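You operate a simulated robot arm through the tools that you are given. There is no shell and no other tool. Be economical: measure what you need, move in short steps, check, and stop when the job is done.

Carry out the task below with a simulated two-armed robot. There is one attempt and no reset: what you move stays moved.

Task
Screw the brass cap under the guard hood down till grease shows.
Fine: unlatch and open the hood for it; shut and latch it after. Where these are worked on the way, their far stop is far enough and under half their travel is too little: guard hood.

It is judged by the outcome, as a careful person would: the job done as asked, and still so three seconds after it is handed in. It fails if anything else is knocked over, pushed out of place, dropped, spilled or broken. A push-on lid holds only when it is set on centred and level and pressed home; a screw cap is set on level and turned clockwise until tight.

Robot
Two 7-joint arms with two-finger grippers on one trunk, hanging from a carriage that runs on a gantry, over the field with the corners [1.231, 2.265], [-0.049, 2.281], [-0.082, -0.419], [1.198, -0.435] (x, y) and turns from -79 to 608 degrees about z. Base frame: it is fixed where the carriage stands at the start and does not move with it; the origin is on the floor, on the carriage's upright axis, x ahead of it, y to its left, z up. Units: m, degrees, N and s.
The left shoulder is at the start at [0.04, 0.158, 1.372], the right one opposite. With the tool pointing down near the work surface each hand reaches from about 0.22 to 0.6 m from the robot's upright axis, wherever it stands, measured 20 degrees to its own side. Places, roughly: brass cap [0.4, -0.4, 1.1]; guard hood [0.4, -0.4, 1.1]; yellow latch [0.4, -0.1, 1.2]; yellow lock bar [0.7, -1.4, 0.8]. Payload 1.96 kg a hand.
The tool frame of a hand sits at the grasp point between the pads (the TCP): z along the fingers, y along the line on which they close. The tips reach 0.02 m beyond it. The gripper opens to 0.072 m. The gripper's body begins 0.038 m behind the TCP.
Orientation is that of the tool frame in the base frame, as a unit quaternion [w, x, y, z]. With the fingers straight down and closing along the base's y, the tool's x points along the base's -x, its y along +y and its z along -z.

Tools
- The arms move only by the tool arm_command. It takes "left_moves", "right_moves" or both (then of equal length, played together; a hand with none holds still); each is one flat list of numbers, 7 for each row, row after row: the shift along the tool's x, y, z in units of 500 mm (1.0 is 500 mm), then the turn, a rotation vector about the tool's x, y, z in units of 90 degrees (1.0 is 90 degrees), then the opening, from 0 (shut) to 1 (fully open). In form: [x, y, z, ax, ay, az, fingers, x, y, z, ax, ay, az, fingers, ...]. A call has 1 to 10 rows; each row is the pose to reach, as a shift and turn from the pose commanded when the call began, along the tool's axes at that moment. A call with a number of a shift or a turn outside -1 to 1 is refused whole. A row lasts 0.2 s, in which the tool goes at most 0.05 m and 8.6 degrees; a call with a longer step from one row to the next is refused whole, and so is a gripper value outside its range. A pose out of reach is approached as far as the arm can. The call stops where the force on the tool passes 40 N (or 10 N more than at its start, if that is more) or the arm is blocked; 0.2 s more then pass. The fingers move at their own pace (about 0.045 m/s each) and stop on an object; they squeeze with about 30 N. The grip force told is the motor's: it shows also when the fingers shut on nothing. Time passes only in rows, and 0.2 s behind the last, so rows that repeat a pose let the fingers close. It gives the time, the measured TCP pose, the force on the tool (base axes), the opening and the grip force at its end, in the units of the frame above (readings bear some noise), with the torque about the TCP (base axes, N m) and any sound that the robot's microphone picked up.
- Cameras (640 x 400 px; columns grow to the right, rows downward): "scene" is now at [0.2097, -0.0385, 1.7201]; the picture's right is [-0.59, -0.81, 0.00], its down [-0.74, 0.53, -0.41] and it looks along [0.34, -0.24, -0.91] (base axes); focal length 214 px, centre (320, 200). "left" rides on the left gripper at [0.071, -0.019, -0.082] in its tool frame; the picture's right is [0.26, 0.97, 0.00], its down [-0.67, 0.18, -0.72] and it looks along [-0.69, 0.19, 0.70] (tool axes); focal length 280 px, centre (320, 200). "right" rides on the right gripper at [0.071, 0.019, -0.082] in its tool frame; the picture's right is [-0.26, 0.97, 0.00], its down [-0.67, -0.18, -0.72] and it looks along [-0.69, -0.19, 0.70] (tool axes); focal length 280 px, centre (320, 200). There is no depth. A picture from a camera that has moved, and an enlarged one, comes with that camera's place and axes in the base frame and with its lens.
- camera(camera): a new picture of that camera. The clock stands still meanwhile.
- move_column(by): slides the trunk up (or, below 0, down) by that many m; the arms and the scene camera ride with it, the base frame stays. It gives what a move gives, with no picture.
- roll_base(legs): drives the robot by 1 to 6 legs, each [ahead, left, turn to the left] in m, m and degrees, along the robot's own axes; the way and the turn of a leg run together, so that a leg with both is an arc; at most 1.5 m and 180 degrees a leg. The arms and the cameras ride along, it lands a little off, and it stops where it bumps. It keeps to its track: a leg is cut to what the track allows. It gives what a move gives.
- head_to(pan, tilt): turns the head with the scene camera to pan (to the left, within 86 degrees either way) and tilt (down, from -29 to 69), counted from straight ahead of the robot. It gives what a move gives.
- enlarge(camera, box): a new picture of the part [left, top, right, bottom] of that camera's present view, enlarged. The clock stands still meanwhile.
- finish_job(): hands the job in; it is judged then, once.

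Go step by step. Nothing tells you exact positions but the pictures and the camera data: compare them with the known pose of the tool, close in by small moves and look again before you grip or let go. The budget is 120 turns and 100 pictures, counting those below and the enlarged ones. Unless the task says otherwise, let go and move clear before handing in, and close with one line.

The tools are called after "Call:" as name(argument=value, ...) on one line, values as JSON. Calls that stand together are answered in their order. arm_command: Moves the arms, as the interface text tells. Its arguments: {"type":"object","properties":{"left_moves":{"type":"array"},"right_moves":{"type":"array"}},"required":[]} The other tools are called the same way: move_column (by) slides the trunk up or down; roll_base (legs) drives the base; head_to (pan, tilt) turns the head that bears the scene camera; camera (camera) takes a picture; enlarge (camera, box) takes an enlarged picture of a part of a camera's view; finish_job () hands the job in.

At the start:

```text
time: 0.0
left_position: [0.308, -0.0417, 1.4099]
left_ee_rot: [0.0, 0.001, 1.0, 0.0]
left_wrist_force: [0.1, 0.7, 0.4]
left_moment: [-0.01, -0.01, 0.0]
left_width: 0.0719
left_gripper_force: 0.1
right_position: [0.3122, -0.35, 1.4615]
right_ee_rot: [0.0, -0.001, 1.0, 0.0]
right_wrist_force: [-0.1, -0.3, 0.3]
right_moment: [-0.03, 0.02, 0.0]
right_width: 0.072
right_gripper_force: 0.0
trunk travel left (down, up): [-0.775, 0.065]
robot x, y, heading: [0.0029, 0.0015, 0.0]
head pan, tilt: [-36.0, 65.5]
```

scene: 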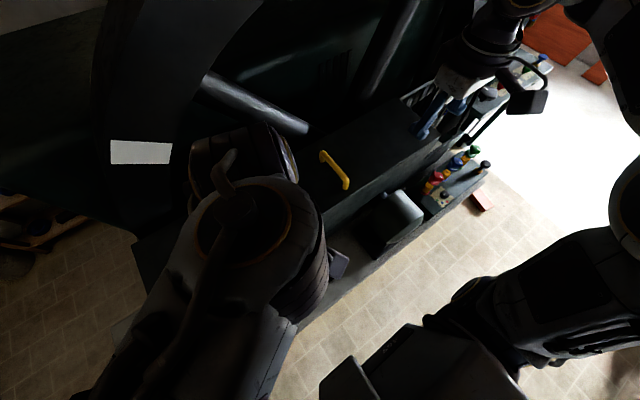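
right: 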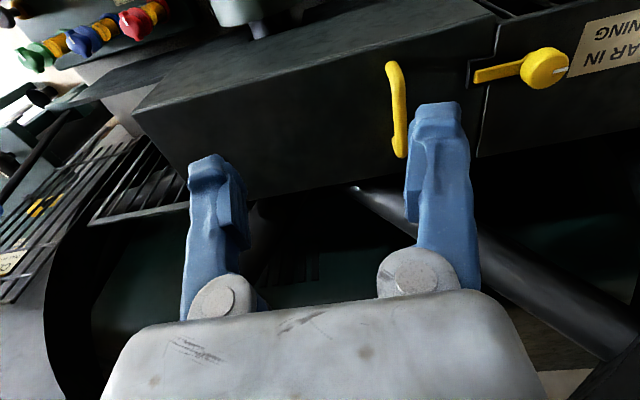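
left: 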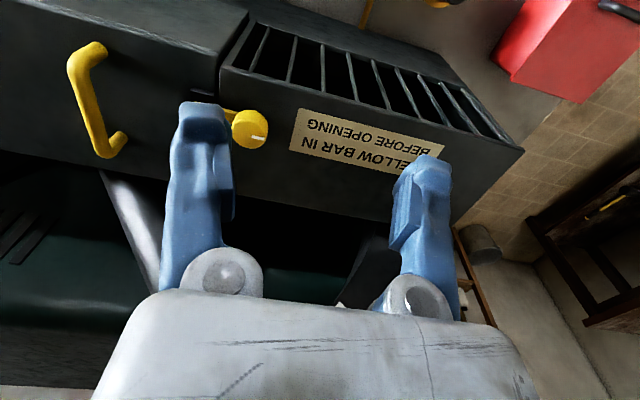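

I see a dark hood with a yellow handle, a yellow latch, and a label that seems to read "... YELLOW BAR IN BEFORE OPENING". I'll look closer at the label and the surroundings first.

Call:
enlarge(camera="left", box=[180, 60, 460, 235])

Call:
enlarge(camera="right", box=[0, 0, 320, 200])

Call:
head_to(pan=-70, tilt=35)

Call:
camera(camera="scene")

```text
2.29 times, centred on (320, 148) of left
camera zoom: at [0.237, -0.0598, 1.4905], right [-0.26, 0.97, 0.0], down [0.67, 0.18, 0.72], along [0.69, 0.19, -0.7], focal length 641 px, centre (320, 320)
```

zoom: 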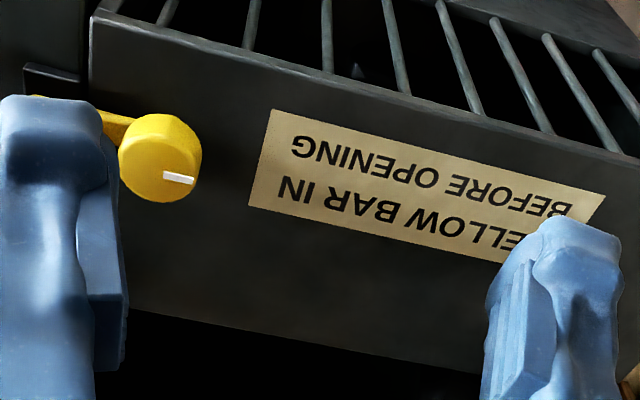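

```text
2.00 times, centred on (160, 100) of right
camera zoom: at [0.2415, -0.3312, 1.5431], right [0.26, 0.97, 0.0], down [0.67, -0.18, 0.72], along [0.69, -0.19, -0.7], focal length 561 px, centre (640, 400)
```

zoom: 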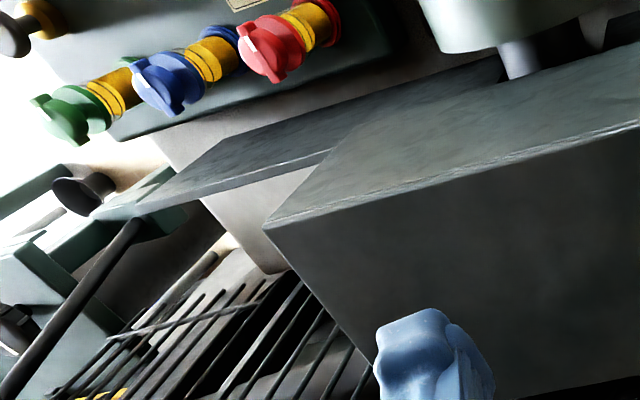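

```text
time: 1.0
left_position: [0.3084, -0.0421, 1.4101]
left_ee_rot: [0.0, 0.0, 1.0, 0.0]
left_wrist_force: [-0.1, -0.5, -0.6]
left_moment: [0.0, 0.0, 0.0]
left_width: 0.072
left_gripper_force: 0.0
right_position: [0.3126, -0.3509, 1.4619]
right_ee_rot: [-0.001, 0.0, 1.0, 0.0]
right_wrist_force: [0.2, -0.3, 1.2]
right_moment: [0.02, 0.02, -0.02]
right_width: 0.072
right_gripper_force: 0.0
trunk travel left (down, up): [-0.775, 0.065]
robot x, y, heading: [0.0014, 0.0003, -0.1]
head pan, tilt: [-70.0, 35.0]
```

```text
94 pictures are left
camera scene: at [0.1913, -0.0859, 1.7604], right [-0.94, -0.34, 0.0], down [-0.2, 0.54, -0.82], along [0.28, -0.77, -0.57], focal length 214 px, centre (320, 200)
```

scene: 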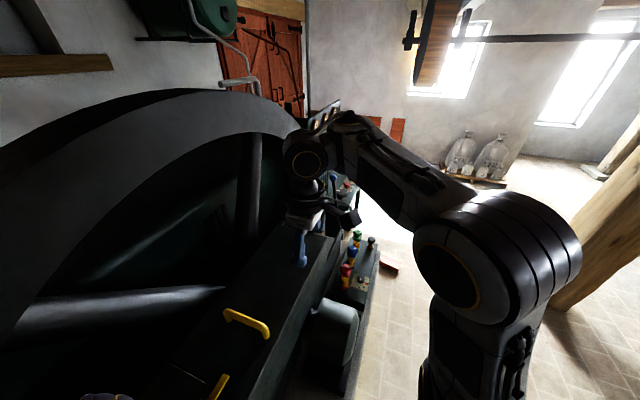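

The label says the yellow bar must be in before opening. The lock bar is far to the right, so I'll turn the robot toward it to look.

Call:
roll_base(legs=[[0, 0, -60]])

Call:
head_to(pan=0, tilt=35)

Call:
camera(camera="scene")

Call:
camera(camera="left")

Call:
camera(camera="right")

```text
time: 4.0
left_position: [0.1195, -0.2869, 1.4102]
left_ee_rot: [-0.001, 0.498, 0.867, -0.001]
left_wrist_force: [0.2, -0.2, 0.2]
left_moment: [0.02, 0.04, -0.02]
left_width: 0.0721
left_gripper_force: 0.1
right_position: [-0.1461, -0.4457, 1.462]
right_ee_rot: [0.0, 0.499, 0.867, 0.0]
right_wrist_force: [-0.8, 0.8, 0.9]
right_moment: [0.03, 0.0, -0.01]
right_width: 0.072
right_gripper_force: 0.1
trunk travel left (down, up): [-0.775, 0.065]
robot x, y, heading: [-0.0031, -0.0004, -59.9]
head pan, tilt: [-70.0, 35.0]
```

```text
time: 5.5
left_position: [0.12, -0.2873, 1.4109]
left_ee_rot: [0.0, 0.499, 0.867, 0.0]
left_wrist_force: [-0.7, 0.5, -1.4]
left_moment: [0.0, -0.01, -0.01]
left_width: 0.0718
left_gripper_force: 0.0
right_position: [-0.1453, -0.4451, 1.4625]
right_ee_rot: [0.0, 0.498, 0.867, 0.0]
right_wrist_force: [-0.9, -0.4, 0.4]
right_moment: [-0.02, 0.0, 0.0]
right_width: 0.0722
right_gripper_force: 0.0
trunk travel left (down, up): [-0.775, 0.065]
robot x, y, heading: [0.0031, 0.0008, -59.9]
head pan, tilt: [0.0, 35.0]
```

```text
93 pictures are left
camera scene: at [0.1258, -0.2177, 1.7604], right [-0.86, -0.5, 0.0], down [-0.29, 0.5, -0.82], along [0.41, -0.71, -0.57], focal length 214 px, centre (320, 200)
```

scene: 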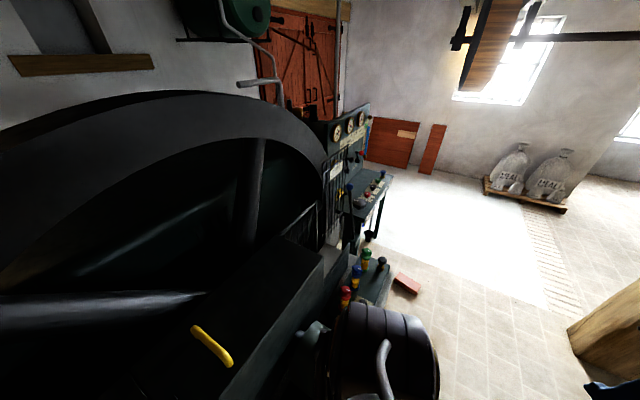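

```text
92 pictures are left
camera left: at [0.0666, -0.2352, 1.4904], right [0.7, 0.71, 0.0], down [0.5, -0.49, 0.72], along [0.51, -0.5, -0.7], focal length 280 px, centre (320, 200)
```

left: 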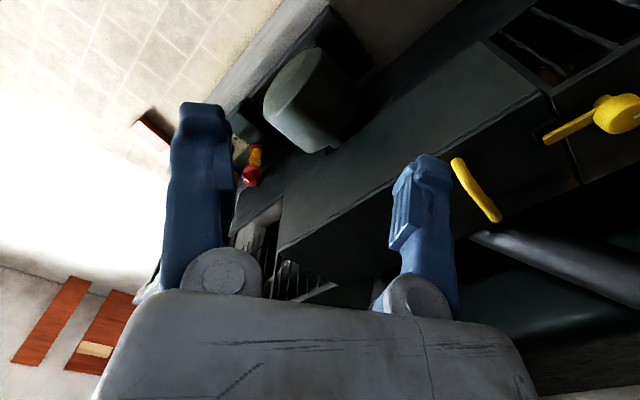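

```text
91 pictures are left
camera right: at [-0.1644, -0.3752, 1.5431], right [0.97, 0.26, 0.0], down [0.18, -0.67, 0.72], along [0.18, -0.69, -0.7], focal length 280 px, centre (320, 200)
```

right: 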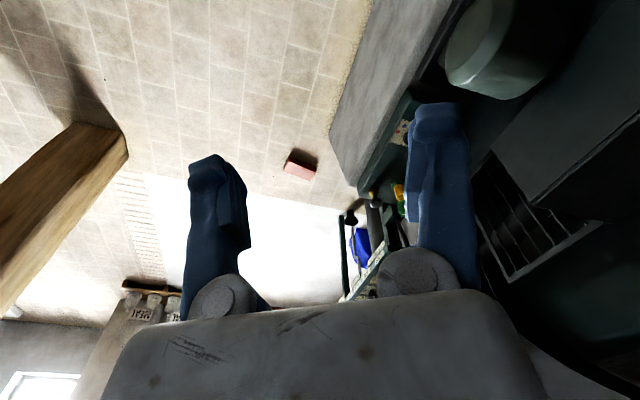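

The lock bar should project near pixel (333, 204) of the scene view; I'll zoom there.

Call:
enlarge(camera="scene", box=[270, 90, 430, 190])

Call:
enlarge(camera="scene", box=[270, 170, 430, 320])

```text
4.00 times, centred on (350, 140) of scene
camera zoom: at [0.1258, -0.2177, 1.7604], right [-0.86, -0.5, 0.0], down [-0.29, 0.5, -0.82], along [0.41, -0.71, -0.57], focal length 858 px, centre (200, 440)
```

zoom: 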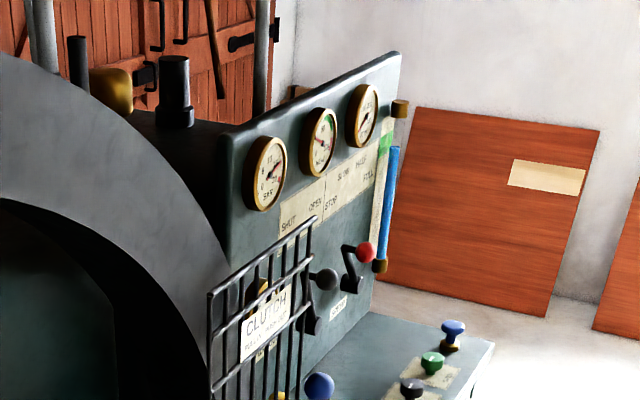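

```text
2.67 times, centred on (350, 245) of scene
camera zoom: at [0.1258, -0.2177, 1.7604], right [-0.86, -0.5, 0.0], down [-0.29, 0.5, -0.82], along [0.41, -0.71, -0.57], focal length 572 px, centre (240, 80)
```

zoom: 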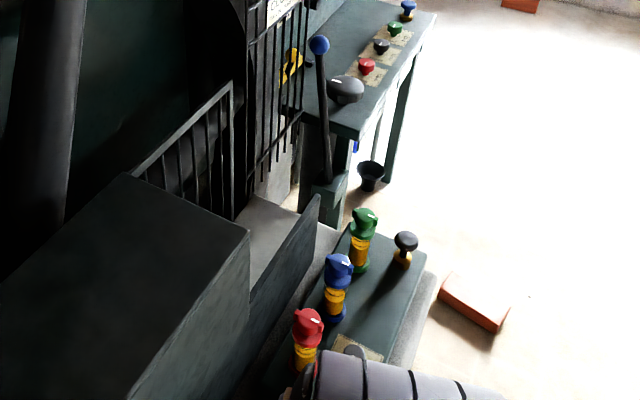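

The yellow bar seems to be behind the railing marked CLUTCH. I'll move to the right end of the track to see it closer.

Call:
roll_base(legs=[[0.35, -0.2, 0]])

Call:
head_to(pan=15, tilt=40)

Call:
camera(camera="scene")

Call:
camera(camera="left")

```text
time: 8.0
left_position: [0.1223, -0.6971, 1.411]
left_ee_rot: [0.0, 0.499, 0.866, 0.0]
left_wrist_force: [1.1, 0.7, 0.1]
left_moment: [0.01, 0.0, 0.02]
left_width: 0.0719
left_gripper_force: 0.0
right_position: [-0.1432, -0.8564, 1.4616]
right_ee_rot: [0.0, 0.5, 0.866, 0.001]
right_wrist_force: [-0.8, -0.2, -0.2]
right_moment: [0.0, 0.01, -0.02]
right_width: 0.0718
right_gripper_force: 0.0
trunk travel left (down, up): [-0.775, 0.065]
robot x, y, heading: [0.0049, -0.4108, -59.8]
head pan, tilt: [0.0, 35.0]
```

```text
time: 8.8
left_position: [0.1219, -0.6971, 1.4113]
left_ee_rot: [0.0, 0.5, 0.866, 0.0]
left_wrist_force: [0.1, -0.4, 0.1]
left_moment: [0.04, 0.0, -0.06]
left_width: 0.072
left_gripper_force: 0.0
right_position: [-0.1431, -0.8545, 1.462]
right_ee_rot: [0.0, 0.501, 0.866, 0.0]
right_wrist_force: [0.2, 0.3, -1.0]
right_moment: [-0.01, -0.01, 0.03]
right_width: 0.0721
right_gripper_force: 0.1
trunk travel left (down, up): [-0.775, 0.065]
robot x, y, heading: [0.0024, -0.409, -60.1]
head pan, tilt: [15.0, 40.0]
```

```text
88 pictures are left
camera scene: at [0.1445, -0.6106, 1.7529], right [-0.71, -0.71, 0.0], down [-0.45, 0.45, -0.77], along [0.54, -0.54, -0.64], focal length 214 px, centre (320, 200)
```

scene: 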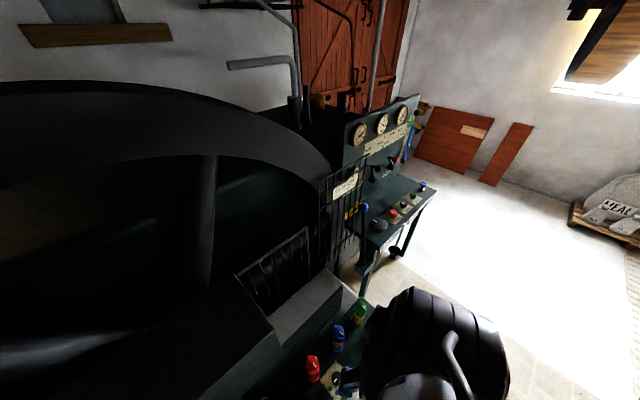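

```text
87 pictures are left
camera left: at [0.0692, -0.6441, 1.4904], right [0.7, 0.71, 0.0], down [0.49, -0.49, 0.72], along [0.51, -0.5, -0.7], focal length 280 px, centre (320, 200)
```

left: 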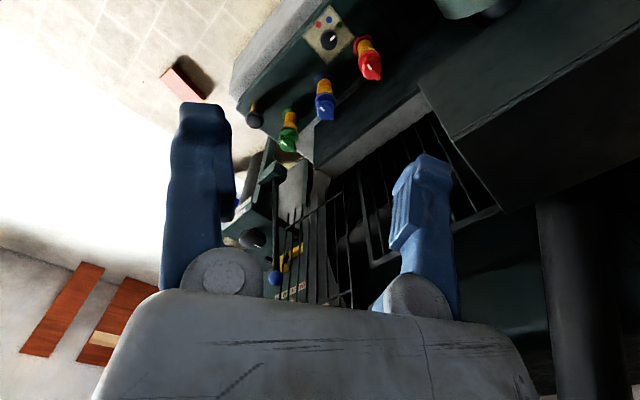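

Call:
enlarge(camera="scene", box=[310, 90, 450, 290])

Call:
enlarge(camera="left", box=[220, 160, 400, 310])

```text
2.00 times, centred on (380, 190) of scene
camera zoom: at [0.1445, -0.6106, 1.7529], right [-0.71, -0.71, 0.0], down [-0.45, 0.45, -0.77], along [0.54, -0.54, -0.64], focal length 429 px, centre (200, 220)
```

zoom: 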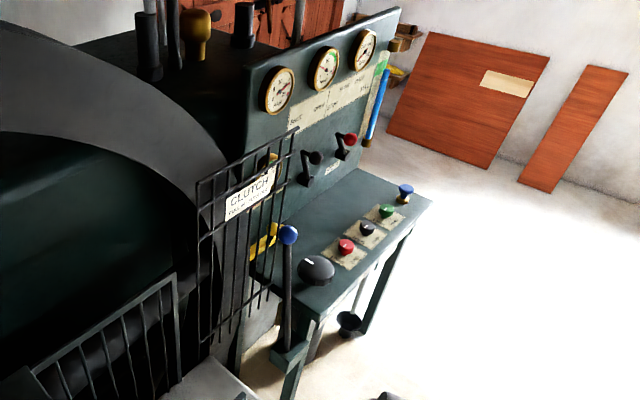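

```text
2.67 times, centred on (310, 235) of left
camera zoom: at [0.0692, -0.6441, 1.4904], right [0.7, 0.71, 0.0], down [0.49, -0.49, 0.72], along [0.51, -0.5, -0.7], focal length 748 px, centre (347, 107)
```

zoom: 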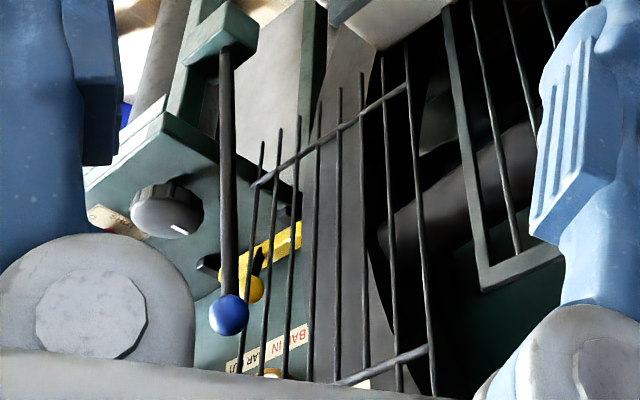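

Call:
enlarge(camera="left", box=[265, 230, 325, 305])

Call:
enlarge(camera="scene", box=[310, 160, 390, 225])

```text
5.33 times, centred on (295, 268) of left
camera zoom: at [0.0692, -0.6441, 1.4904], right [0.7, 0.71, 0.0], down [0.49, -0.49, 0.72], along [0.51, -0.5, -0.7], focal length 1495 px, centre (453, -160)
```

zoom: 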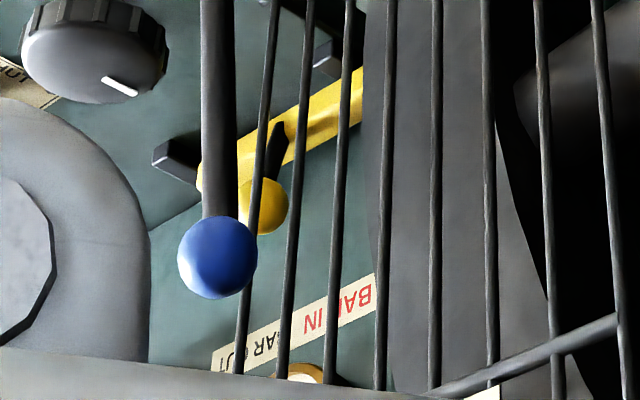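

```text
6.15 times, centred on (350, 192) of scene
camera zoom: at [0.1445, -0.6106, 1.7529], right [-0.71, -0.71, 0.0], down [-0.45, 0.45, -0.77], along [0.54, -0.54, -0.64], focal length 1320 px, centre (135, 246)
```

zoom: 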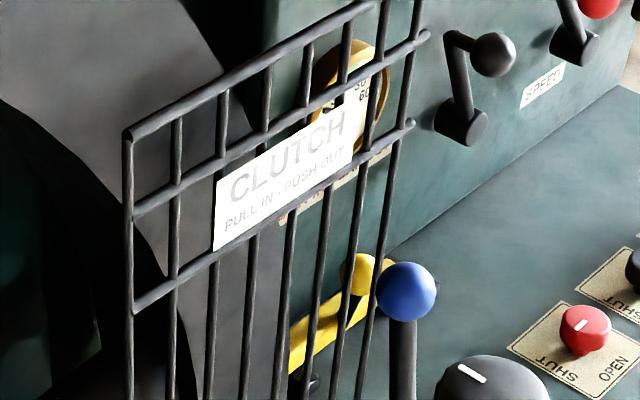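

The knob of the yellow bar works out near (0.67, -1.45, 0.91), beside the end of the fence, with "BAR IN" on the wheel side (+y). It's far, so I'll tuck the left hand back and move to the place nearest to it with the right shoulder.

Call:
arm_command(left_moves=[0.08, 0, -0.05, 0, 0, 0, 1, 0.16, 0, -0.1, 0, 0, 0, 1, 0.22, 0, -0.1, 0, 0, 0, 1])

Call:
roll_base(legs=[[0.14, 0.16, 46]])

Call:
head_to(pan=-50, tilt=40)

Call:
camera(camera="scene")

Call:
camera(camera="right")

```text
time: 9.6
left_position: [0.0753, -0.6185, 1.4316]
left_ee_rot: [-0.065, 0.489, 0.869, 0.043]
left_wrist_force: [0.0, -0.7, 0.1]
left_moment: [0.03, 0.01, 0.02]
left_width: 0.0719
left_gripper_force: 0.1
right_position: [-0.1437, -0.8541, 1.4625]
right_ee_rot: [0.0, 0.5, 0.866, 0.0]
right_wrist_force: [1.3, -0.4, -0.1]
right_moment: [0.0, 0.01, 0.01]
right_width: 0.072
right_gripper_force: 0.0
trunk travel left (down, up): [-0.775, 0.065]
robot x, y, heading: [0.0036, -0.408, -60.2]
head pan, tilt: [15.0, 40.0]
stopped in row 3 (left hand): the arm was blocked; the commanded pose is now the measured one
```

```text
time: 12.1
left_position: [0.4056, -0.4584, 1.4304]
left_ee_rot: [-0.077, 0.11, 0.991, 0.015]
left_wrist_force: [0.7, 0.1, -0.4]
left_moment: [0.0, -0.02, 0.01]
left_width: 0.072
left_gripper_force: 0.0
right_position: [0.4234, -0.7821, 1.4624]
right_ee_rot: [0.0, 0.121, 0.993, 0.0]
right_wrist_force: [0.4, 0.1, -0.6]
right_moment: [0.01, 0.01, -0.02]
right_width: 0.072
right_gripper_force: 0.0
trunk travel left (down, up): [-0.775, 0.065]
robot x, y, heading: [0.2074, -0.368, -13.9]
head pan, tilt: [15.0, 40.0]
```

```text
time: 13.5
left_position: [0.4054, -0.4598, 1.4302]
left_ee_rot: [-0.077, 0.109, 0.991, 0.015]
left_wrist_force: [-1.1, 0.1, -0.7]
left_moment: [0.03, 0.02, 0.05]
left_width: 0.0719
left_gripper_force: 0.1
right_position: [0.4233, -0.7824, 1.4624]
right_ee_rot: [0.0, 0.121, 0.993, 0.0]
right_wrist_force: [0.0, -0.1, -0.1]
right_moment: [0.02, 0.03, -0.01]
right_width: 0.0721
right_gripper_force: 0.1
trunk travel left (down, up): [-0.775, 0.065]
robot x, y, heading: [0.2048, -0.3674, -14.1]
head pan, tilt: [-50.0, 40.0]
```

```text
82 pictures are left
camera scene: at [0.3992, -0.4854, 1.7529], right [-0.9, -0.44, 0.0], down [-0.28, 0.58, -0.77], along [0.34, -0.69, -0.64], focal length 214 px, centre (320, 200)
```

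scene: 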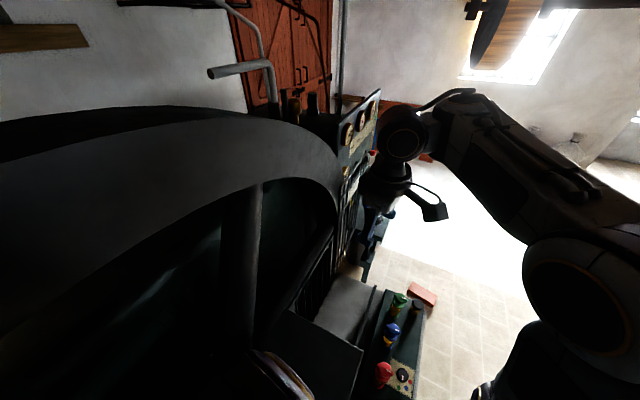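

```text
81 pictures are left
camera right: at [0.3605, -0.747, 1.5431], right [0.49, 0.87, 0.0], down [0.61, -0.34, 0.72], along [0.63, -0.35, -0.7], focal length 280 px, centre (320, 200)
```

right: 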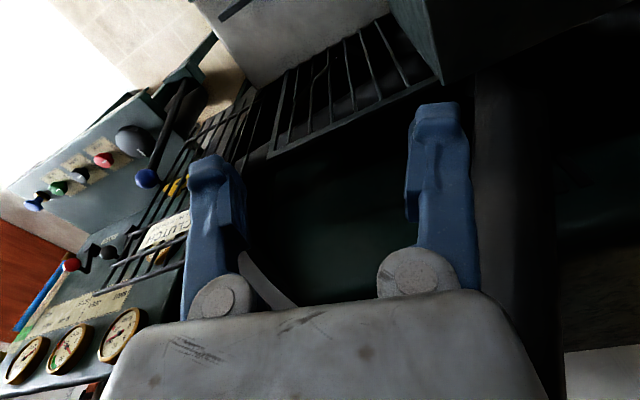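

Reached (0.2, -0.37). I'll bring the right hand out toward the fence, turning it to look at the bar.

Call:
arm_command(right_moves=[-0.015, -0.06, 0.03, 0, 0, 0.09, 1, -0.03, -0.12, 0.06, 0, 0, 0.18, 1, -0.045, -0.18, 0.09, 0, 0, 0.27, 1, -0.06, -0.24, 0.12, 0, 0, 0.36, 1, -0.075, -0.3, 0.15, 0, 0, 0.45, 1, -0.09, -0.36, 0.18, 0, 0, 0.54, 1, -0.107, -0.427, 0.2, 0, 0, 0.63, 1])

Call:
camera(camera="right")

```text
time: 15.1
left_position: [0.4058, -0.4588, 1.4299]
left_ee_rot: [-0.077, 0.111, 0.991, 0.015]
left_wrist_force: [0.6, 0.3, 0.3]
left_moment: [0.0, 0.02, 0.0]
left_width: 0.0717
left_gripper_force: 0.0
right_position: [0.4244, -1.0027, 1.3621]
right_ee_rot: [0.0, 0.579, 0.816, 0.0]
right_wrist_force: [-0.3, -0.7, -0.8]
right_moment: [0.02, -0.01, 0.02]
right_width: 0.072
right_gripper_force: 0.1
trunk travel left (down, up): [-0.775, 0.065]
robot x, y, heading: [0.2022, -0.3667, -13.5]
head pan, tilt: [-50.0, 40.0]
```

```text
80 pictures are left
camera right: at [0.4193, -0.9309, 1.4434], right [1.0, 0.07, 0.0], down [0.05, -0.7, 0.72], along [0.05, -0.71, -0.7], focal length 280 px, centre (320, 200)
```

right: 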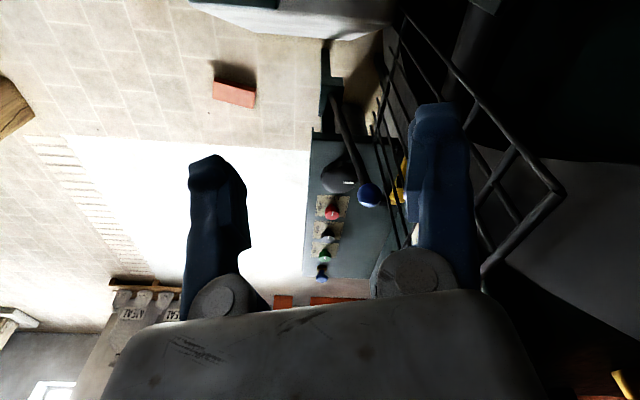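

Call:
arm_command(right_moves=[-0.043, -0.015, 0.053, 0, 0, -0.095, 1, -0.087, -0.03, 0.107, 0, 0, -0.19, 1, -0.13, -0.046, 0.16, 0, 0, -0.28, 1])

Call:
camera(camera="right")

```text
time: 15.9
left_position: [0.4055, -0.4592, 1.4306]
left_ee_rot: [-0.077, 0.11, 0.991, 0.015]
left_wrist_force: [-0.8, 0.7, 0.2]
left_moment: [-0.02, 0.02, -0.02]
left_width: 0.0718
left_gripper_force: 0.2
right_position: [0.4178, -1.0707, 1.2826]
right_ee_rot: [0.0, 0.386, 0.923, -0.001]
right_wrist_force: [0.4, 0.3, 0.6]
right_moment: [0.01, 0.01, -0.02]
right_width: 0.0721
right_gripper_force: 0.2
right hand out of reach, approached as far as the arm can: row 3
trunk travel left (down, up): [-0.775, 0.065]
robot x, y, heading: [0.2012, -0.365, -14.0]
head pan, tilt: [-50.0, 40.0]
```

```text
79 pictures are left
camera right: at [0.3826, -1.0073, 1.3633], right [0.87, 0.49, 0.0], down [0.34, -0.61, 0.72], along [0.35, -0.62, -0.7], focal length 280 px, centre (320, 200)
```

right: 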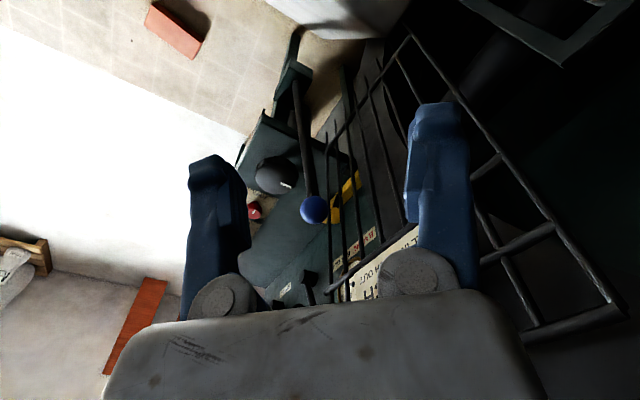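

Call:
enlarge(camera="right", box=[230, 130, 410, 310])

```text
2.22 times, centred on (320, 220) of right
camera zoom: at [0.3826, -1.0073, 1.3633], right [0.87, 0.49, 0.0], down [0.34, -0.61, 0.72], along [0.35, -0.62, -0.7], focal length 623 px, centre (320, 156)
```

zoom: 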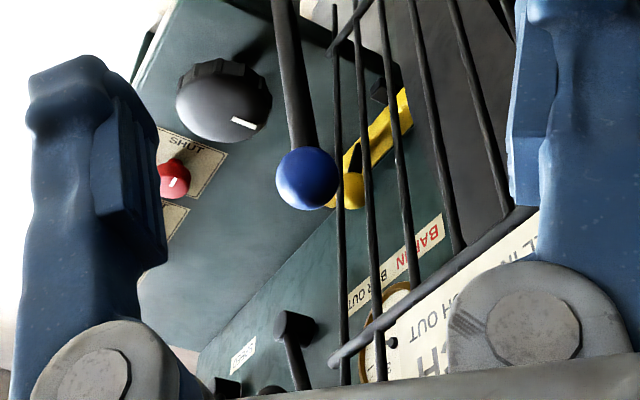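

The knob sits at "BAR OUT", at (0.66, -1.44, 0.91), and must go about 7 cm toward +y for "BAR IN". Reach is the issue, so I'll test how far the arm stretches with the hand pitched outward.

Call:
arm_command(right_moves=[-0.026, -0.026, 0, 0, -0.095, 0, 1, -0.052, -0.052, 0, 0, -0.19, 0, 1, -0.079, -0.079, 0, 0, -0.285, 0, 1, -0.105, -0.105, 0, 0, -0.38, 0, 1, -0.13, -0.13, 0, 0, -0.475, 0, 1, -0.16, -0.16, 0, 0, -0.57, 0, 1, -0.185, -0.183, 0, 0, -0.66, 0, 1])

Call:
head_to(pan=-60, tilt=45)

Call:
camera(camera="scene")

```text
time: 17.5
left_position: [0.4052, -0.4596, 1.4301]
left_ee_rot: [-0.076, 0.112, 0.991, 0.015]
left_wrist_force: [-0.6, -0.7, 0.7]
left_moment: [0.06, -0.05, 0.01]
left_width: 0.0721
left_gripper_force: 0.1
right_position: [0.4173, -1.2005, 1.2834]
right_ee_rot: [0.458, 0.335, 0.801, -0.192]
right_wrist_force: [-1.1, 0.3, 1.1]
right_moment: [-0.01, 0.02, -0.02]
right_width: 0.0718
right_gripper_force: 0.1
trunk travel left (down, up): [-0.775, 0.065]
robot x, y, heading: [0.2012, -0.3658, -14.0]
head pan, tilt: [-50.0, 40.0]
```

```text
time: 18.2
left_position: [0.4063, -0.4594, 1.4301]
left_ee_rot: [-0.077, 0.112, 0.991, 0.014]
left_wrist_force: [0.1, 0.2, -0.6]
left_moment: [0.02, 0.0, 0.03]
left_width: 0.0721
left_gripper_force: 0.1
right_position: [0.4194, -1.2004, 1.2833]
right_ee_rot: [0.457, 0.335, 0.801, -0.192]
right_wrist_force: [0.2, -1.0, -1.0]
right_moment: [0.0, 0.0, 0.01]
right_width: 0.0721
right_gripper_force: 0.1
trunk travel left (down, up): [-0.775, 0.065]
robot x, y, heading: [0.208, -0.3703, -14.1]
head pan, tilt: [-60.0, 45.0]
```

```text
77 pictures are left
camera scene: at [0.3844, -0.4873, 1.7456], right [-0.96, -0.28, 0.0], down [-0.2, 0.68, -0.71], along [0.2, -0.68, -0.71], focal length 214 px, centre (320, 200)
```

scene: 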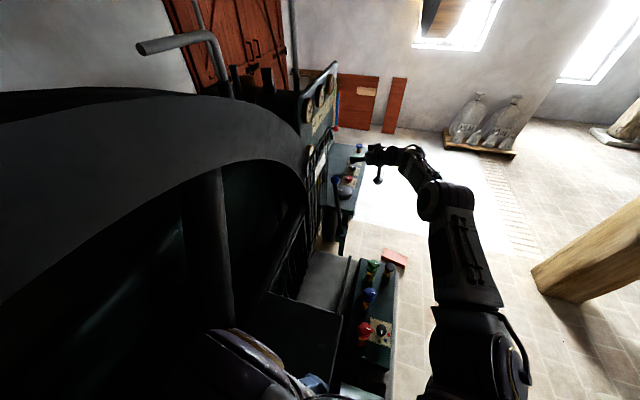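

The arm still has bend left. I'll probe its maximum reach in free air above the table, moving in -y.

Call:
arm_command(right_moves=[-0.031, -0.06, 0.053, 0, 0, 0, 1, -0.062, -0.12, 0.105, 0, 0, 0, 1, -0.093, -0.18, 0.158, 0, 0, 0, 1, -0.124, -0.24, 0.21, 0, 0, 0, 1, -0.155, -0.3, 0.263, 0, 0, 0, 1, -0.186, -0.36, 0.316, 0, 0, 0, 1, -0.217, -0.421, 0.368, 0, 0, 0, 1])

```text
time: 19.8
left_position: [0.4059, -0.4595, 1.4298]
left_ee_rot: [-0.077, 0.111, 0.991, 0.015]
left_wrist_force: [0.0, -0.5, 0.5]
left_moment: [0.01, -0.02, 0.01]
left_width: 0.0718
left_gripper_force: 0.0
right_position: [0.3983, -1.2205, 1.2886]
right_ee_rot: [0.457, 0.335, 0.802, -0.19]
right_wrist_force: [-0.8, 0.5, -0.6]
right_moment: [-0.04, 0.02, -0.01]
right_width: 0.0723
right_gripper_force: 0.1
right hand out of reach, approached as far as the arm can: row 1, 2, 3, 4, 5, 6, 7
trunk travel left (down, up): [-0.775, 0.065]
robot x, y, heading: [0.2034, -0.3683, -13.8]
head pan, tilt: [-60.0, 45.0]
```

The arm's limit is about 0.8 m from the shoulder, which makes the knob very hard to reach. Before going on I'll check whether the bar is in fact in or out.

Call:
camera(camera="right")

Call:
enlarge(camera="scene", box=[290, 120, 370, 220])

```text
76 pictures are left
camera right: at [0.3375, -1.1319, 1.2689], right [0.78, 0.58, 0.23], down [-0.32, 0.07, 0.94], along [0.54, -0.81, 0.24], focal length 280 px, centre (320, 200)
```

right: 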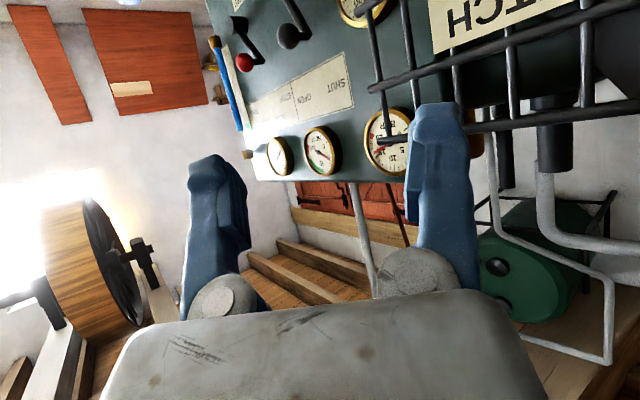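

```text
4.00 times, centred on (330, 170) of scene
camera zoom: at [0.3843, -0.4872, 1.7456], right [-0.96, -0.28, 0.0], down [-0.2, 0.68, -0.71], along [0.2, -0.68, -0.71], focal length 858 px, centre (280, 320)
```

zoom: 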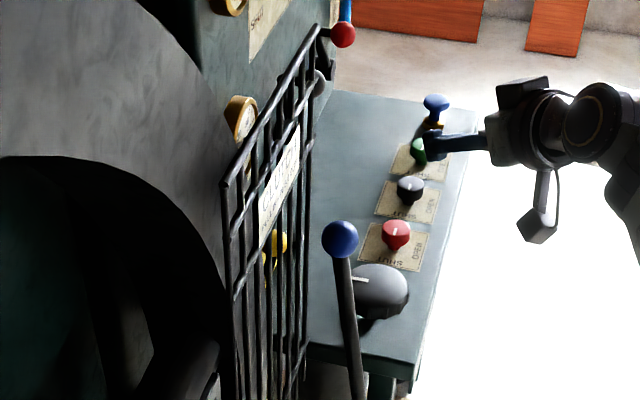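

I need a clearer look at the bar: I'll retract the right hand, go to the outer corner of the track, and look with the scene camera from a lower, more frontal place.

Call:
arm_command(right_moves=[0.011, 0.05, -0.075, 0, 0.09, 0, 1, 0.022, 0.1, -0.15, 0, 0.18, 0, 1, 0.034, 0.15, -0.225, 0, 0.27, 0, 1, 0.045, 0.2, -0.3, 0, 0.36, 0, 1, 0.056, 0.25, -0.375, 0, 0.45, 0, 1, 0.068, 0.3, -0.45, 0, 0.54, 0, 1, 0.08, 0.35, -0.53, 0, 0.63, 0, 1])

Call:
roll_base(legs=[[-0.25, -0.12, 0], [0, 0, -61]])

```text
time: 21.4
left_position: [0.4062, -0.4586, 1.4312]
left_ee_rot: [-0.076, 0.111, 0.991, 0.013]
left_wrist_force: [0.1, -0.2, -0.2]
left_moment: [-0.03, -0.02, 0.0]
left_width: 0.0718
left_gripper_force: 0.2
right_position: [0.3529, -0.9212, 1.3884]
right_ee_rot: [0.022, 0.386, 0.922, -0.009]
right_wrist_force: [0.4, -0.8, -0.2]
right_moment: [0.0, 0.01, -0.01]
right_width: 0.072
right_gripper_force: 0.1
trunk travel left (down, up): [-0.775, 0.065]
robot x, y, heading: [0.2037, -0.3675, -14.0]
head pan, tilt: [-60.0, 45.0]
```

```text
time: 26.0
left_position: [-0.0438, -0.6385, 1.4303]
left_ee_rot: [-0.06, 0.588, 0.805, 0.05]
left_wrist_force: [0.5, 0.3, -0.2]
left_moment: [0.01, -0.02, 0.01]
left_width: 0.0717
left_gripper_force: 0.0
right_position: [-0.4698, -0.8288, 1.3887]
right_ee_rot: [0.014, 0.792, 0.61, -0.018]
right_wrist_force: [-0.4, 0.3, 0.4]
right_moment: [-0.01, 0.01, 0.02]
right_width: 0.0722
right_gripper_force: 0.1
trunk travel left (down, up): [-0.775, 0.065]
robot x, y, heading: [-0.069, -0.4182, -73.3]
head pan, tilt: [-60.0, 45.0]
```

Call:
move_column(by=-0.3)

Call:
head_to(pan=35, tilt=25)

Call:
camera(camera="scene")

```text
time: 29.0
left_position: [-0.0444, -0.6392, 1.1304]
left_ee_rot: [-0.059, 0.587, 0.806, 0.05]
left_wrist_force: [-0.7, -0.1, 0.3]
left_moment: [0.0, -0.03, 0.04]
left_width: 0.0721
left_gripper_force: 0.1
right_position: [-0.4703, -0.8296, 1.0881]
right_ee_rot: [0.014, 0.793, 0.609, -0.019]
right_wrist_force: [0.2, -0.1, 0.5]
right_moment: [-0.02, 0.02, 0.02]
right_width: 0.0718
right_gripper_force: 0.1
trunk travel left (down, up): [-0.475, 0.365]
robot x, y, heading: [-0.0665, -0.4226, -73.4]
head pan, tilt: [-60.0, 45.0]
```

```text
time: 30.7
left_position: [-0.0451, -0.6386, 1.13]
left_ee_rot: [-0.059, 0.588, 0.805, 0.05]
left_wrist_force: [-1.1, 0.2, 0.1]
left_moment: [0.01, 0.0, 0.02]
left_width: 0.0719
left_gripper_force: 0.1
right_position: [-0.4706, -0.8298, 1.0883]
right_ee_rot: [0.014, 0.792, 0.61, -0.019]
right_wrist_force: [-0.6, -0.7, -0.2]
right_moment: [0.01, 0.03, 0.0]
right_width: 0.0719
right_gripper_force: 0.0
trunk travel left (down, up): [-0.475, 0.365]
robot x, y, heading: [-0.0687, -0.4149, -73.4]
head pan, tilt: [35.0, 25.0]
```

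```text
74 pictures are left
camera scene: at [0.0518, -0.6328, 1.4762], right [-0.62, -0.78, 0.0], down [-0.33, 0.26, -0.91], along [0.71, -0.56, -0.42], focal length 214 px, centre (320, 200)
```

scene: 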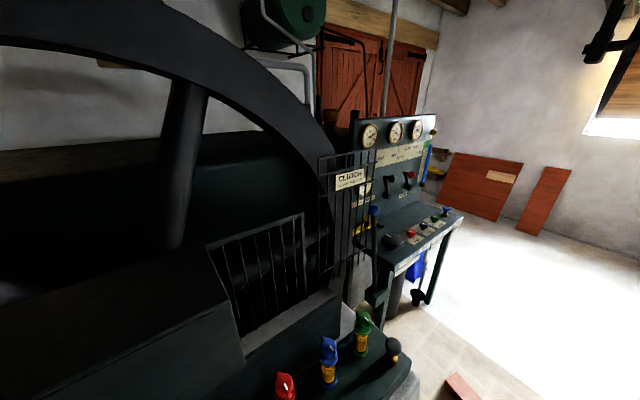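

Call:
enlarge(camera="scene", box=[315, 180, 411, 250])

Call:
enlarge(camera="scene", box=[345, 185, 390, 240])

```text
5.71 times, centred on (363, 215) of scene
camera zoom: at [0.0518, -0.6328, 1.4762], right [-0.62, -0.78, 0.0], down [-0.33, 0.26, -0.91], along [0.71, -0.56, -0.42], focal length 1226 px, centre (74, 114)
```

zoom: 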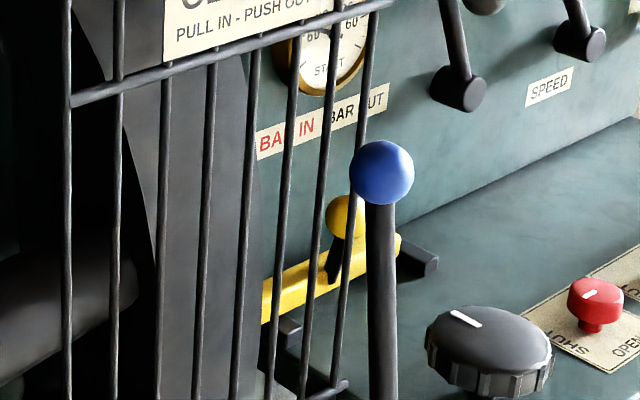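

```text
7.27 times, centred on (368, 212) of scene
camera zoom: at [0.0518, -0.6328, 1.4762], right [-0.62, -0.78, 0.0], down [-0.33, 0.26, -0.91], along [0.71, -0.56, -0.42], focal length 1560 px, centre (-26, 109)
```

zoom: 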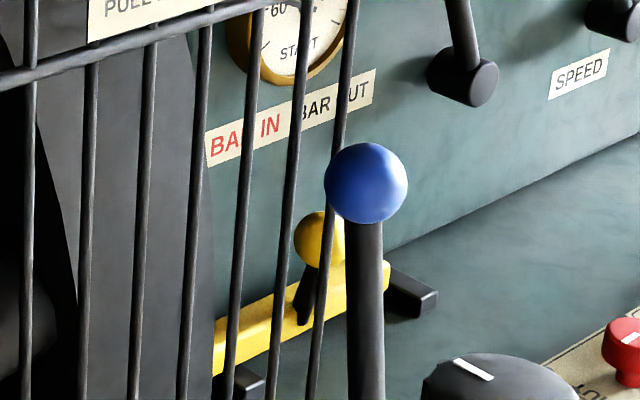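

From several views the knob comes out at y ≈ -1.41, right under the red "BAR IN" (y ≈ -1.40) rather than "BAR OUT" (y ≈ -1.51), and the bar's end sits on its outer bracket. So the bar is already in; I'll leave it and return to the hood to study latch and handle.

Call:
move_column(by=0.3)

Call:
roll_base(legs=[[-0.25, 0.07, 0], [-0.18, 0.05, 73.4]])

Call:
head_to(pan=-20, tilt=55)

Call:
camera(camera="scene")

```text
time: 33.7
left_position: [-0.0441, -0.6378, 1.4316]
left_ee_rot: [-0.06, 0.587, 0.806, 0.05]
left_wrist_force: [0.0, 0.2, -0.2]
left_moment: [-0.01, -0.01, -0.01]
left_width: 0.0719
left_gripper_force: 0.1
right_position: [-0.4694, -0.8292, 1.387]
right_ee_rot: [0.014, 0.792, 0.61, -0.019]
right_wrist_force: [0.4, -0.3, -0.3]
right_moment: [-0.02, 0.0, 0.02]
right_width: 0.0719
right_gripper_force: 0.1
trunk travel left (down, up): [-0.775, 0.065]
robot x, y, heading: [-0.0683, -0.414, -73.3]
head pan, tilt: [35.0, 25.0]
```

```text
time: 38.8
left_position: [0.1431, -0.0571, 1.4305]
left_ee_rot: [-0.078, -0.025, 0.997, 0.004]
left_wrist_force: [0.6, -0.1, -0.8]
left_moment: [0.01, 0.0, -0.02]
left_width: 0.0718
left_gripper_force: 0.1
right_position: [0.2182, -0.5173, 1.388]
right_ee_rot: [0.022, 0.257, 0.966, -0.006]
right_wrist_force: [-0.8, -0.9, 0.2]
right_moment: [0.02, 0.0, -0.02]
right_width: 0.0718
right_gripper_force: 0.1
trunk travel left (down, up): [-0.775, 0.065]
robot x, y, heading: [-0.0711, -0.0197, 1.5]
head pan, tilt: [35.0, 25.0]
cut short: leg 2
```

```text
time: 40.1
left_position: [0.1428, -0.0566, 1.4304]
left_ee_rot: [-0.078, -0.025, 0.997, 0.003]
left_wrist_force: [-0.4, -0.4, -0.4]
left_moment: [0.0, 0.0, -0.03]
left_width: 0.0719
left_gripper_force: 0.0
right_position: [0.2169, -0.5172, 1.3887]
right_ee_rot: [0.022, 0.257, 0.966, -0.006]
right_wrist_force: [-0.5, -0.7, -0.2]
right_moment: [0.0, 0.0, -0.01]
right_width: 0.072
right_gripper_force: 0.1
trunk travel left (down, up): [-0.775, 0.065]
robot x, y, heading: [-0.0716, -0.0252, 1.6]
head pan, tilt: [-20.0, 55.0]
```

```text
71 pictures are left
camera scene: at [0.1556, -0.0441, 1.7322], right [-0.31, -0.95, 0.0], down [-0.78, 0.26, -0.57], along [0.55, -0.18, -0.82], focal length 214 px, centre (320, 200)
```

scene: 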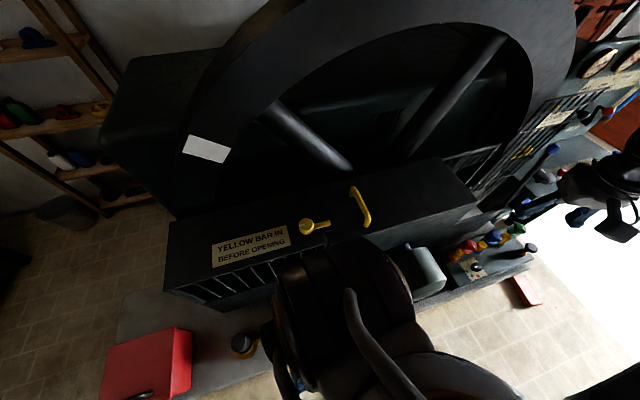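

Call:
enlarge(camera="scene", box=[160, 140, 500, 320])

Call:
camera(camera="left")

Call:
camera(camera="right")

```text
1.88 times, centred on (330, 230) of scene
camera zoom: at [0.1556, -0.0441, 1.7322], right [-0.31, -0.95, 0.0], down [-0.78, 0.26, -0.57], along [0.55, -0.18, -0.82], focal length 404 px, centre (301, 144)
```

zoom: 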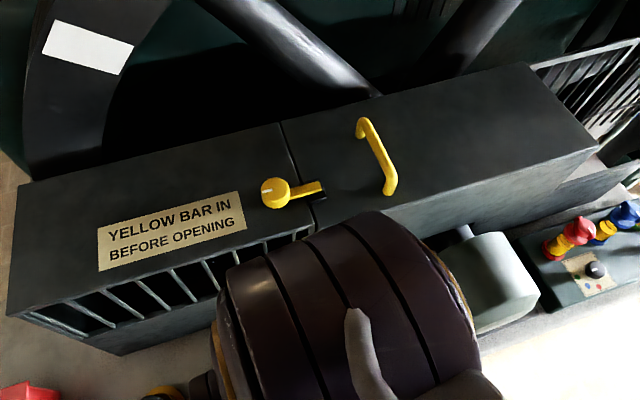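

```text
69 pictures are left
camera left: at [0.0871, -0.0803, 1.5201], right [-0.31, 0.95, 0.05], down [0.77, 0.21, 0.6], along [0.56, 0.22, -0.8], focal length 280 px, centre (320, 200)
```

left: 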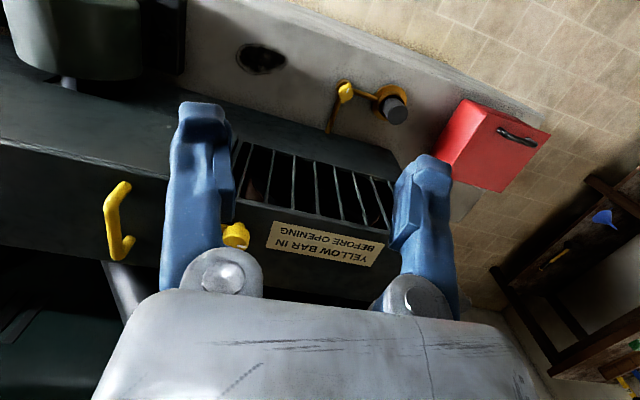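

```text
68 pictures are left
camera right: at [0.1627, -0.4647, 1.4655], right [0.71, 0.71, 0.01], down [0.46, -0.48, 0.75], along [0.53, -0.52, -0.66], focal length 280 px, centre (320, 200)
```

right: 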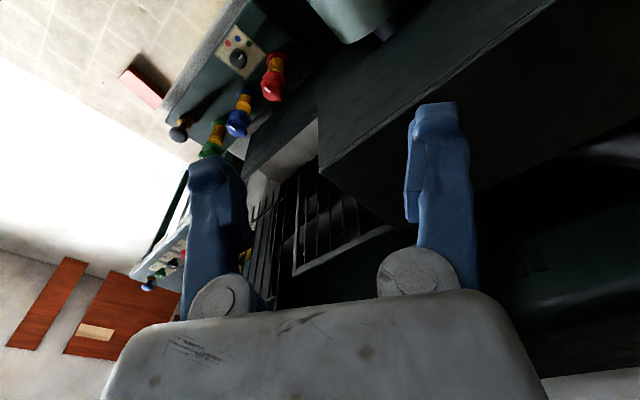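

The picture is clear now: the hood is a long box (y ≈ -0.16 to -0.73) with a handle across it near its left end, so probably hinged at the right end. The latch is a disc at about (0.48, -0.105, 1.13) with its lever reaching over the seam. I'll move to (0, -0.2) and bring the left hand over the latch.

Call:
roll_base(legs=[[0.08, -0.18, -1.6]])

Call:
camera(camera="left")

```text
time: 41.7
left_position: [0.2257, -0.2422, 1.43]
left_ee_rot: [-0.079, -0.01, 0.997, 0.004]
left_wrist_force: [-0.1, 0.0, 0.3]
left_moment: [0.0, 0.0, -0.03]
left_width: 0.0718
left_gripper_force: 0.0
right_position: [0.2858, -0.705, 1.3881]
right_ee_rot: [0.024, 0.272, 0.962, -0.007]
right_wrist_force: [-0.1, 0.2, -0.3]
right_moment: [0.0, -0.01, 0.01]
right_width: 0.072
right_gripper_force: 0.0
trunk travel left (down, up): [-0.775, 0.065]
robot x, y, heading: [0.0123, -0.202, 0.3]
head pan, tilt: [-20.0, 55.0]
```

```text
67 pictures are left
camera left: at [0.1676, -0.2631, 1.5202], right [-0.28, 0.96, 0.05], down [0.77, 0.19, 0.6], along [0.57, 0.21, -0.8], focal length 280 px, centre (320, 200)
```

left: 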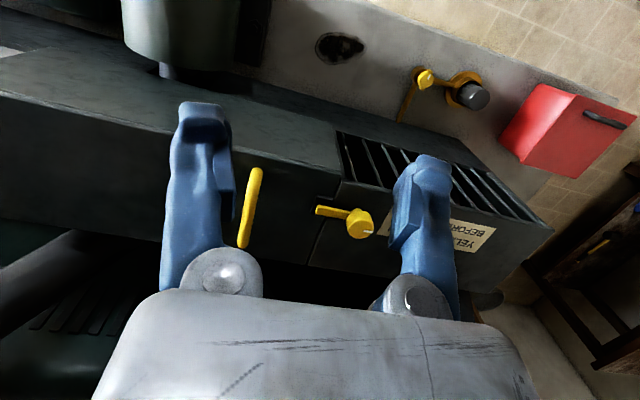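

Call:
arm_command(left_moves=[-0.065, 0.05, 0.033, 0, -0.02, 0, 1, -0.13, 0.1, 0.067, 0, -0.04, 0, 1, -0.195, 0.15, 0.1, 0, -0.06, 0, 1, -0.26, 0.2, 0.133, 0, -0.08, 0, 1, -0.325, 0.25, 0.167, 0, -0.1, 0, 1, -0.39, 0.298, 0.2, 0, -0.1, 0, 1])

Call:
camera(camera="left")

```text
time: 43.1
left_position: [0.3975, -0.0888, 1.3023]
left_ee_rot: [0.0, -0.01, 1.0, 0.004]
left_wrist_force: [0.0, 0.1, 1.0]
left_moment: [0.0, 0.02, -0.02]
left_width: 0.0719
left_gripper_force: 0.1
right_position: [0.2839, -0.7046, 1.3878]
right_ee_rot: [0.022, 0.271, 0.962, -0.006]
right_wrist_force: [0.0, -0.2, -1.1]
right_moment: [0.03, -0.02, 0.05]
right_width: 0.0718
right_gripper_force: 0.1
trunk travel left (down, up): [-0.775, 0.065]
robot x, y, heading: [0.0102, -0.2003, 0.2]
head pan, tilt: [-20.0, 55.0]
```

```text
66 pictures are left
camera left: at [0.3264, -0.1091, 1.3829], right [-0.28, 0.96, 0.01], down [0.67, 0.19, 0.72], along [0.69, 0.21, -0.7], focal length 280 px, centre (320, 200)
```

left: 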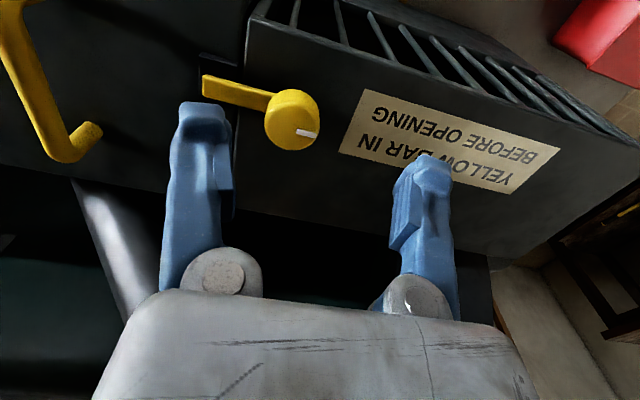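

Call:
arm_command(left_moves=[-0.047, -0.004, 0.05, 0, 0, 0, 1, -0.094, -0.008, 0.1, 0, 0, 0, 1, -0.14, -0.012, 0.15, 0, 0, 0, 1])

Call:
camera(camera="left")

```text
time: 43.9
left_position: [0.4695, -0.0935, 1.2286]
left_ee_rot: [0.0, -0.009, 1.0, 0.006]
left_wrist_force: [0.5, 0.7, -0.7]
left_moment: [0.03, 0.02, -0.01]
left_width: 0.0721
left_gripper_force: 0.1
right_position: [0.2849, -0.7054, 1.3875]
right_ee_rot: [0.023, 0.271, 0.962, -0.006]
right_wrist_force: [-0.4, 0.2, 0.2]
right_moment: [-0.01, 0.0, 0.0]
right_width: 0.0723
right_gripper_force: 0.1
trunk travel left (down, up): [-0.775, 0.065]
robot x, y, heading: [0.0112, -0.1998, -0.2]
head pan, tilt: [-20.0, 55.0]
```

```text
65 pictures are left
camera left: at [0.3973, -0.1142, 1.3079], right [-0.28, 0.96, 0.01], down [0.67, 0.19, 0.72], along [0.69, 0.21, -0.7], focal length 280 px, centre (320, 200)
```

left: 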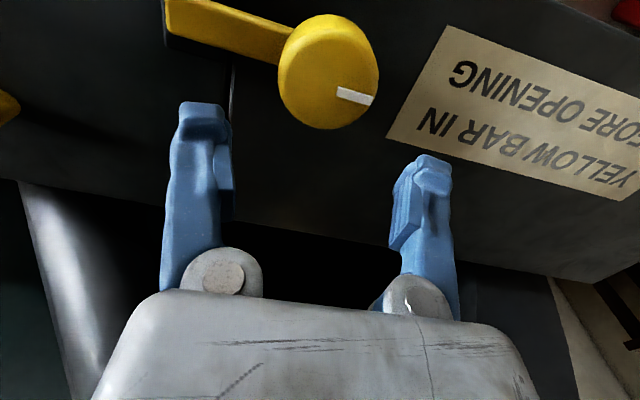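

Call:
enlarge(camera="scene", box=[220, 170, 340, 245])

Call:
arm_command(left_moves=[0.05, 0, -0.05, 0, 0, 0.095, 1, 0.1, -0.05, -0.05, 0, 0, 0.19, 1, 0.15, -0.1, -0.05, 0, 0, 0.285, 1])

Call:
camera(camera="left")

```text
5.33 times, centred on (280, 208) of scene
camera zoom: at [0.2372, -0.2289, 1.7322], right [-0.34, -0.94, 0.0], down [-0.77, 0.28, -0.57], along [0.54, -0.2, -0.82], focal length 1144 px, centre (533, 160)
```

zoom: 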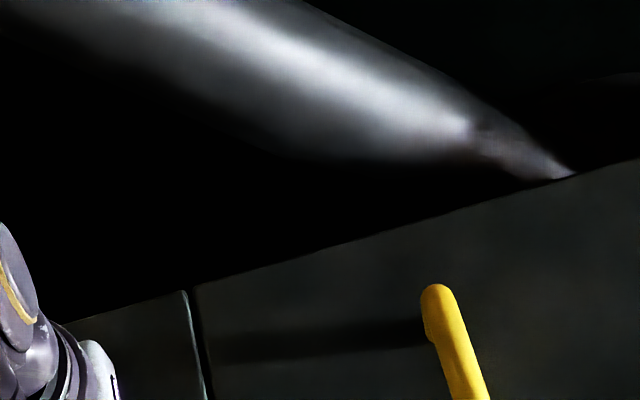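

```text
time: 44.7
left_position: [0.3934, -0.1456, 1.2553]
left_ee_rot: [-0.002, 0.214, 0.977, 0.006]
left_wrist_force: [0.2, -0.6, -0.4]
left_moment: [0.01, 0.02, 0.0]
left_width: 0.072
left_gripper_force: 0.0
right_position: [0.2859, -0.7048, 1.388]
right_ee_rot: [0.024, 0.272, 0.962, -0.006]
right_wrist_force: [0.2, 0.6, 0.1]
right_moment: [0.0, 0.01, -0.03]
right_width: 0.0718
right_gripper_force: 0.1
trunk travel left (down, up): [-0.775, 0.065]
robot x, y, heading: [0.0095, -0.1977, 0.1]
head pan, tilt: [-20.0, 55.0]
```

```text
63 pictures are left
camera left: at [0.3205, -0.1327, 1.3343], right [0.16, 0.99, 0.01], down [0.69, -0.12, 0.71], along [0.71, -0.11, -0.7], focal length 280 px, centre (320, 200)
```

left: 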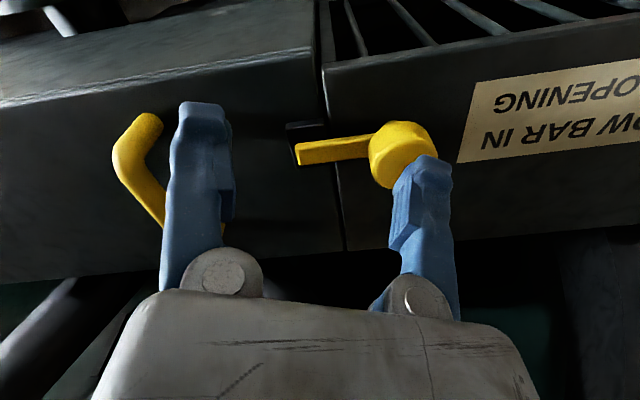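

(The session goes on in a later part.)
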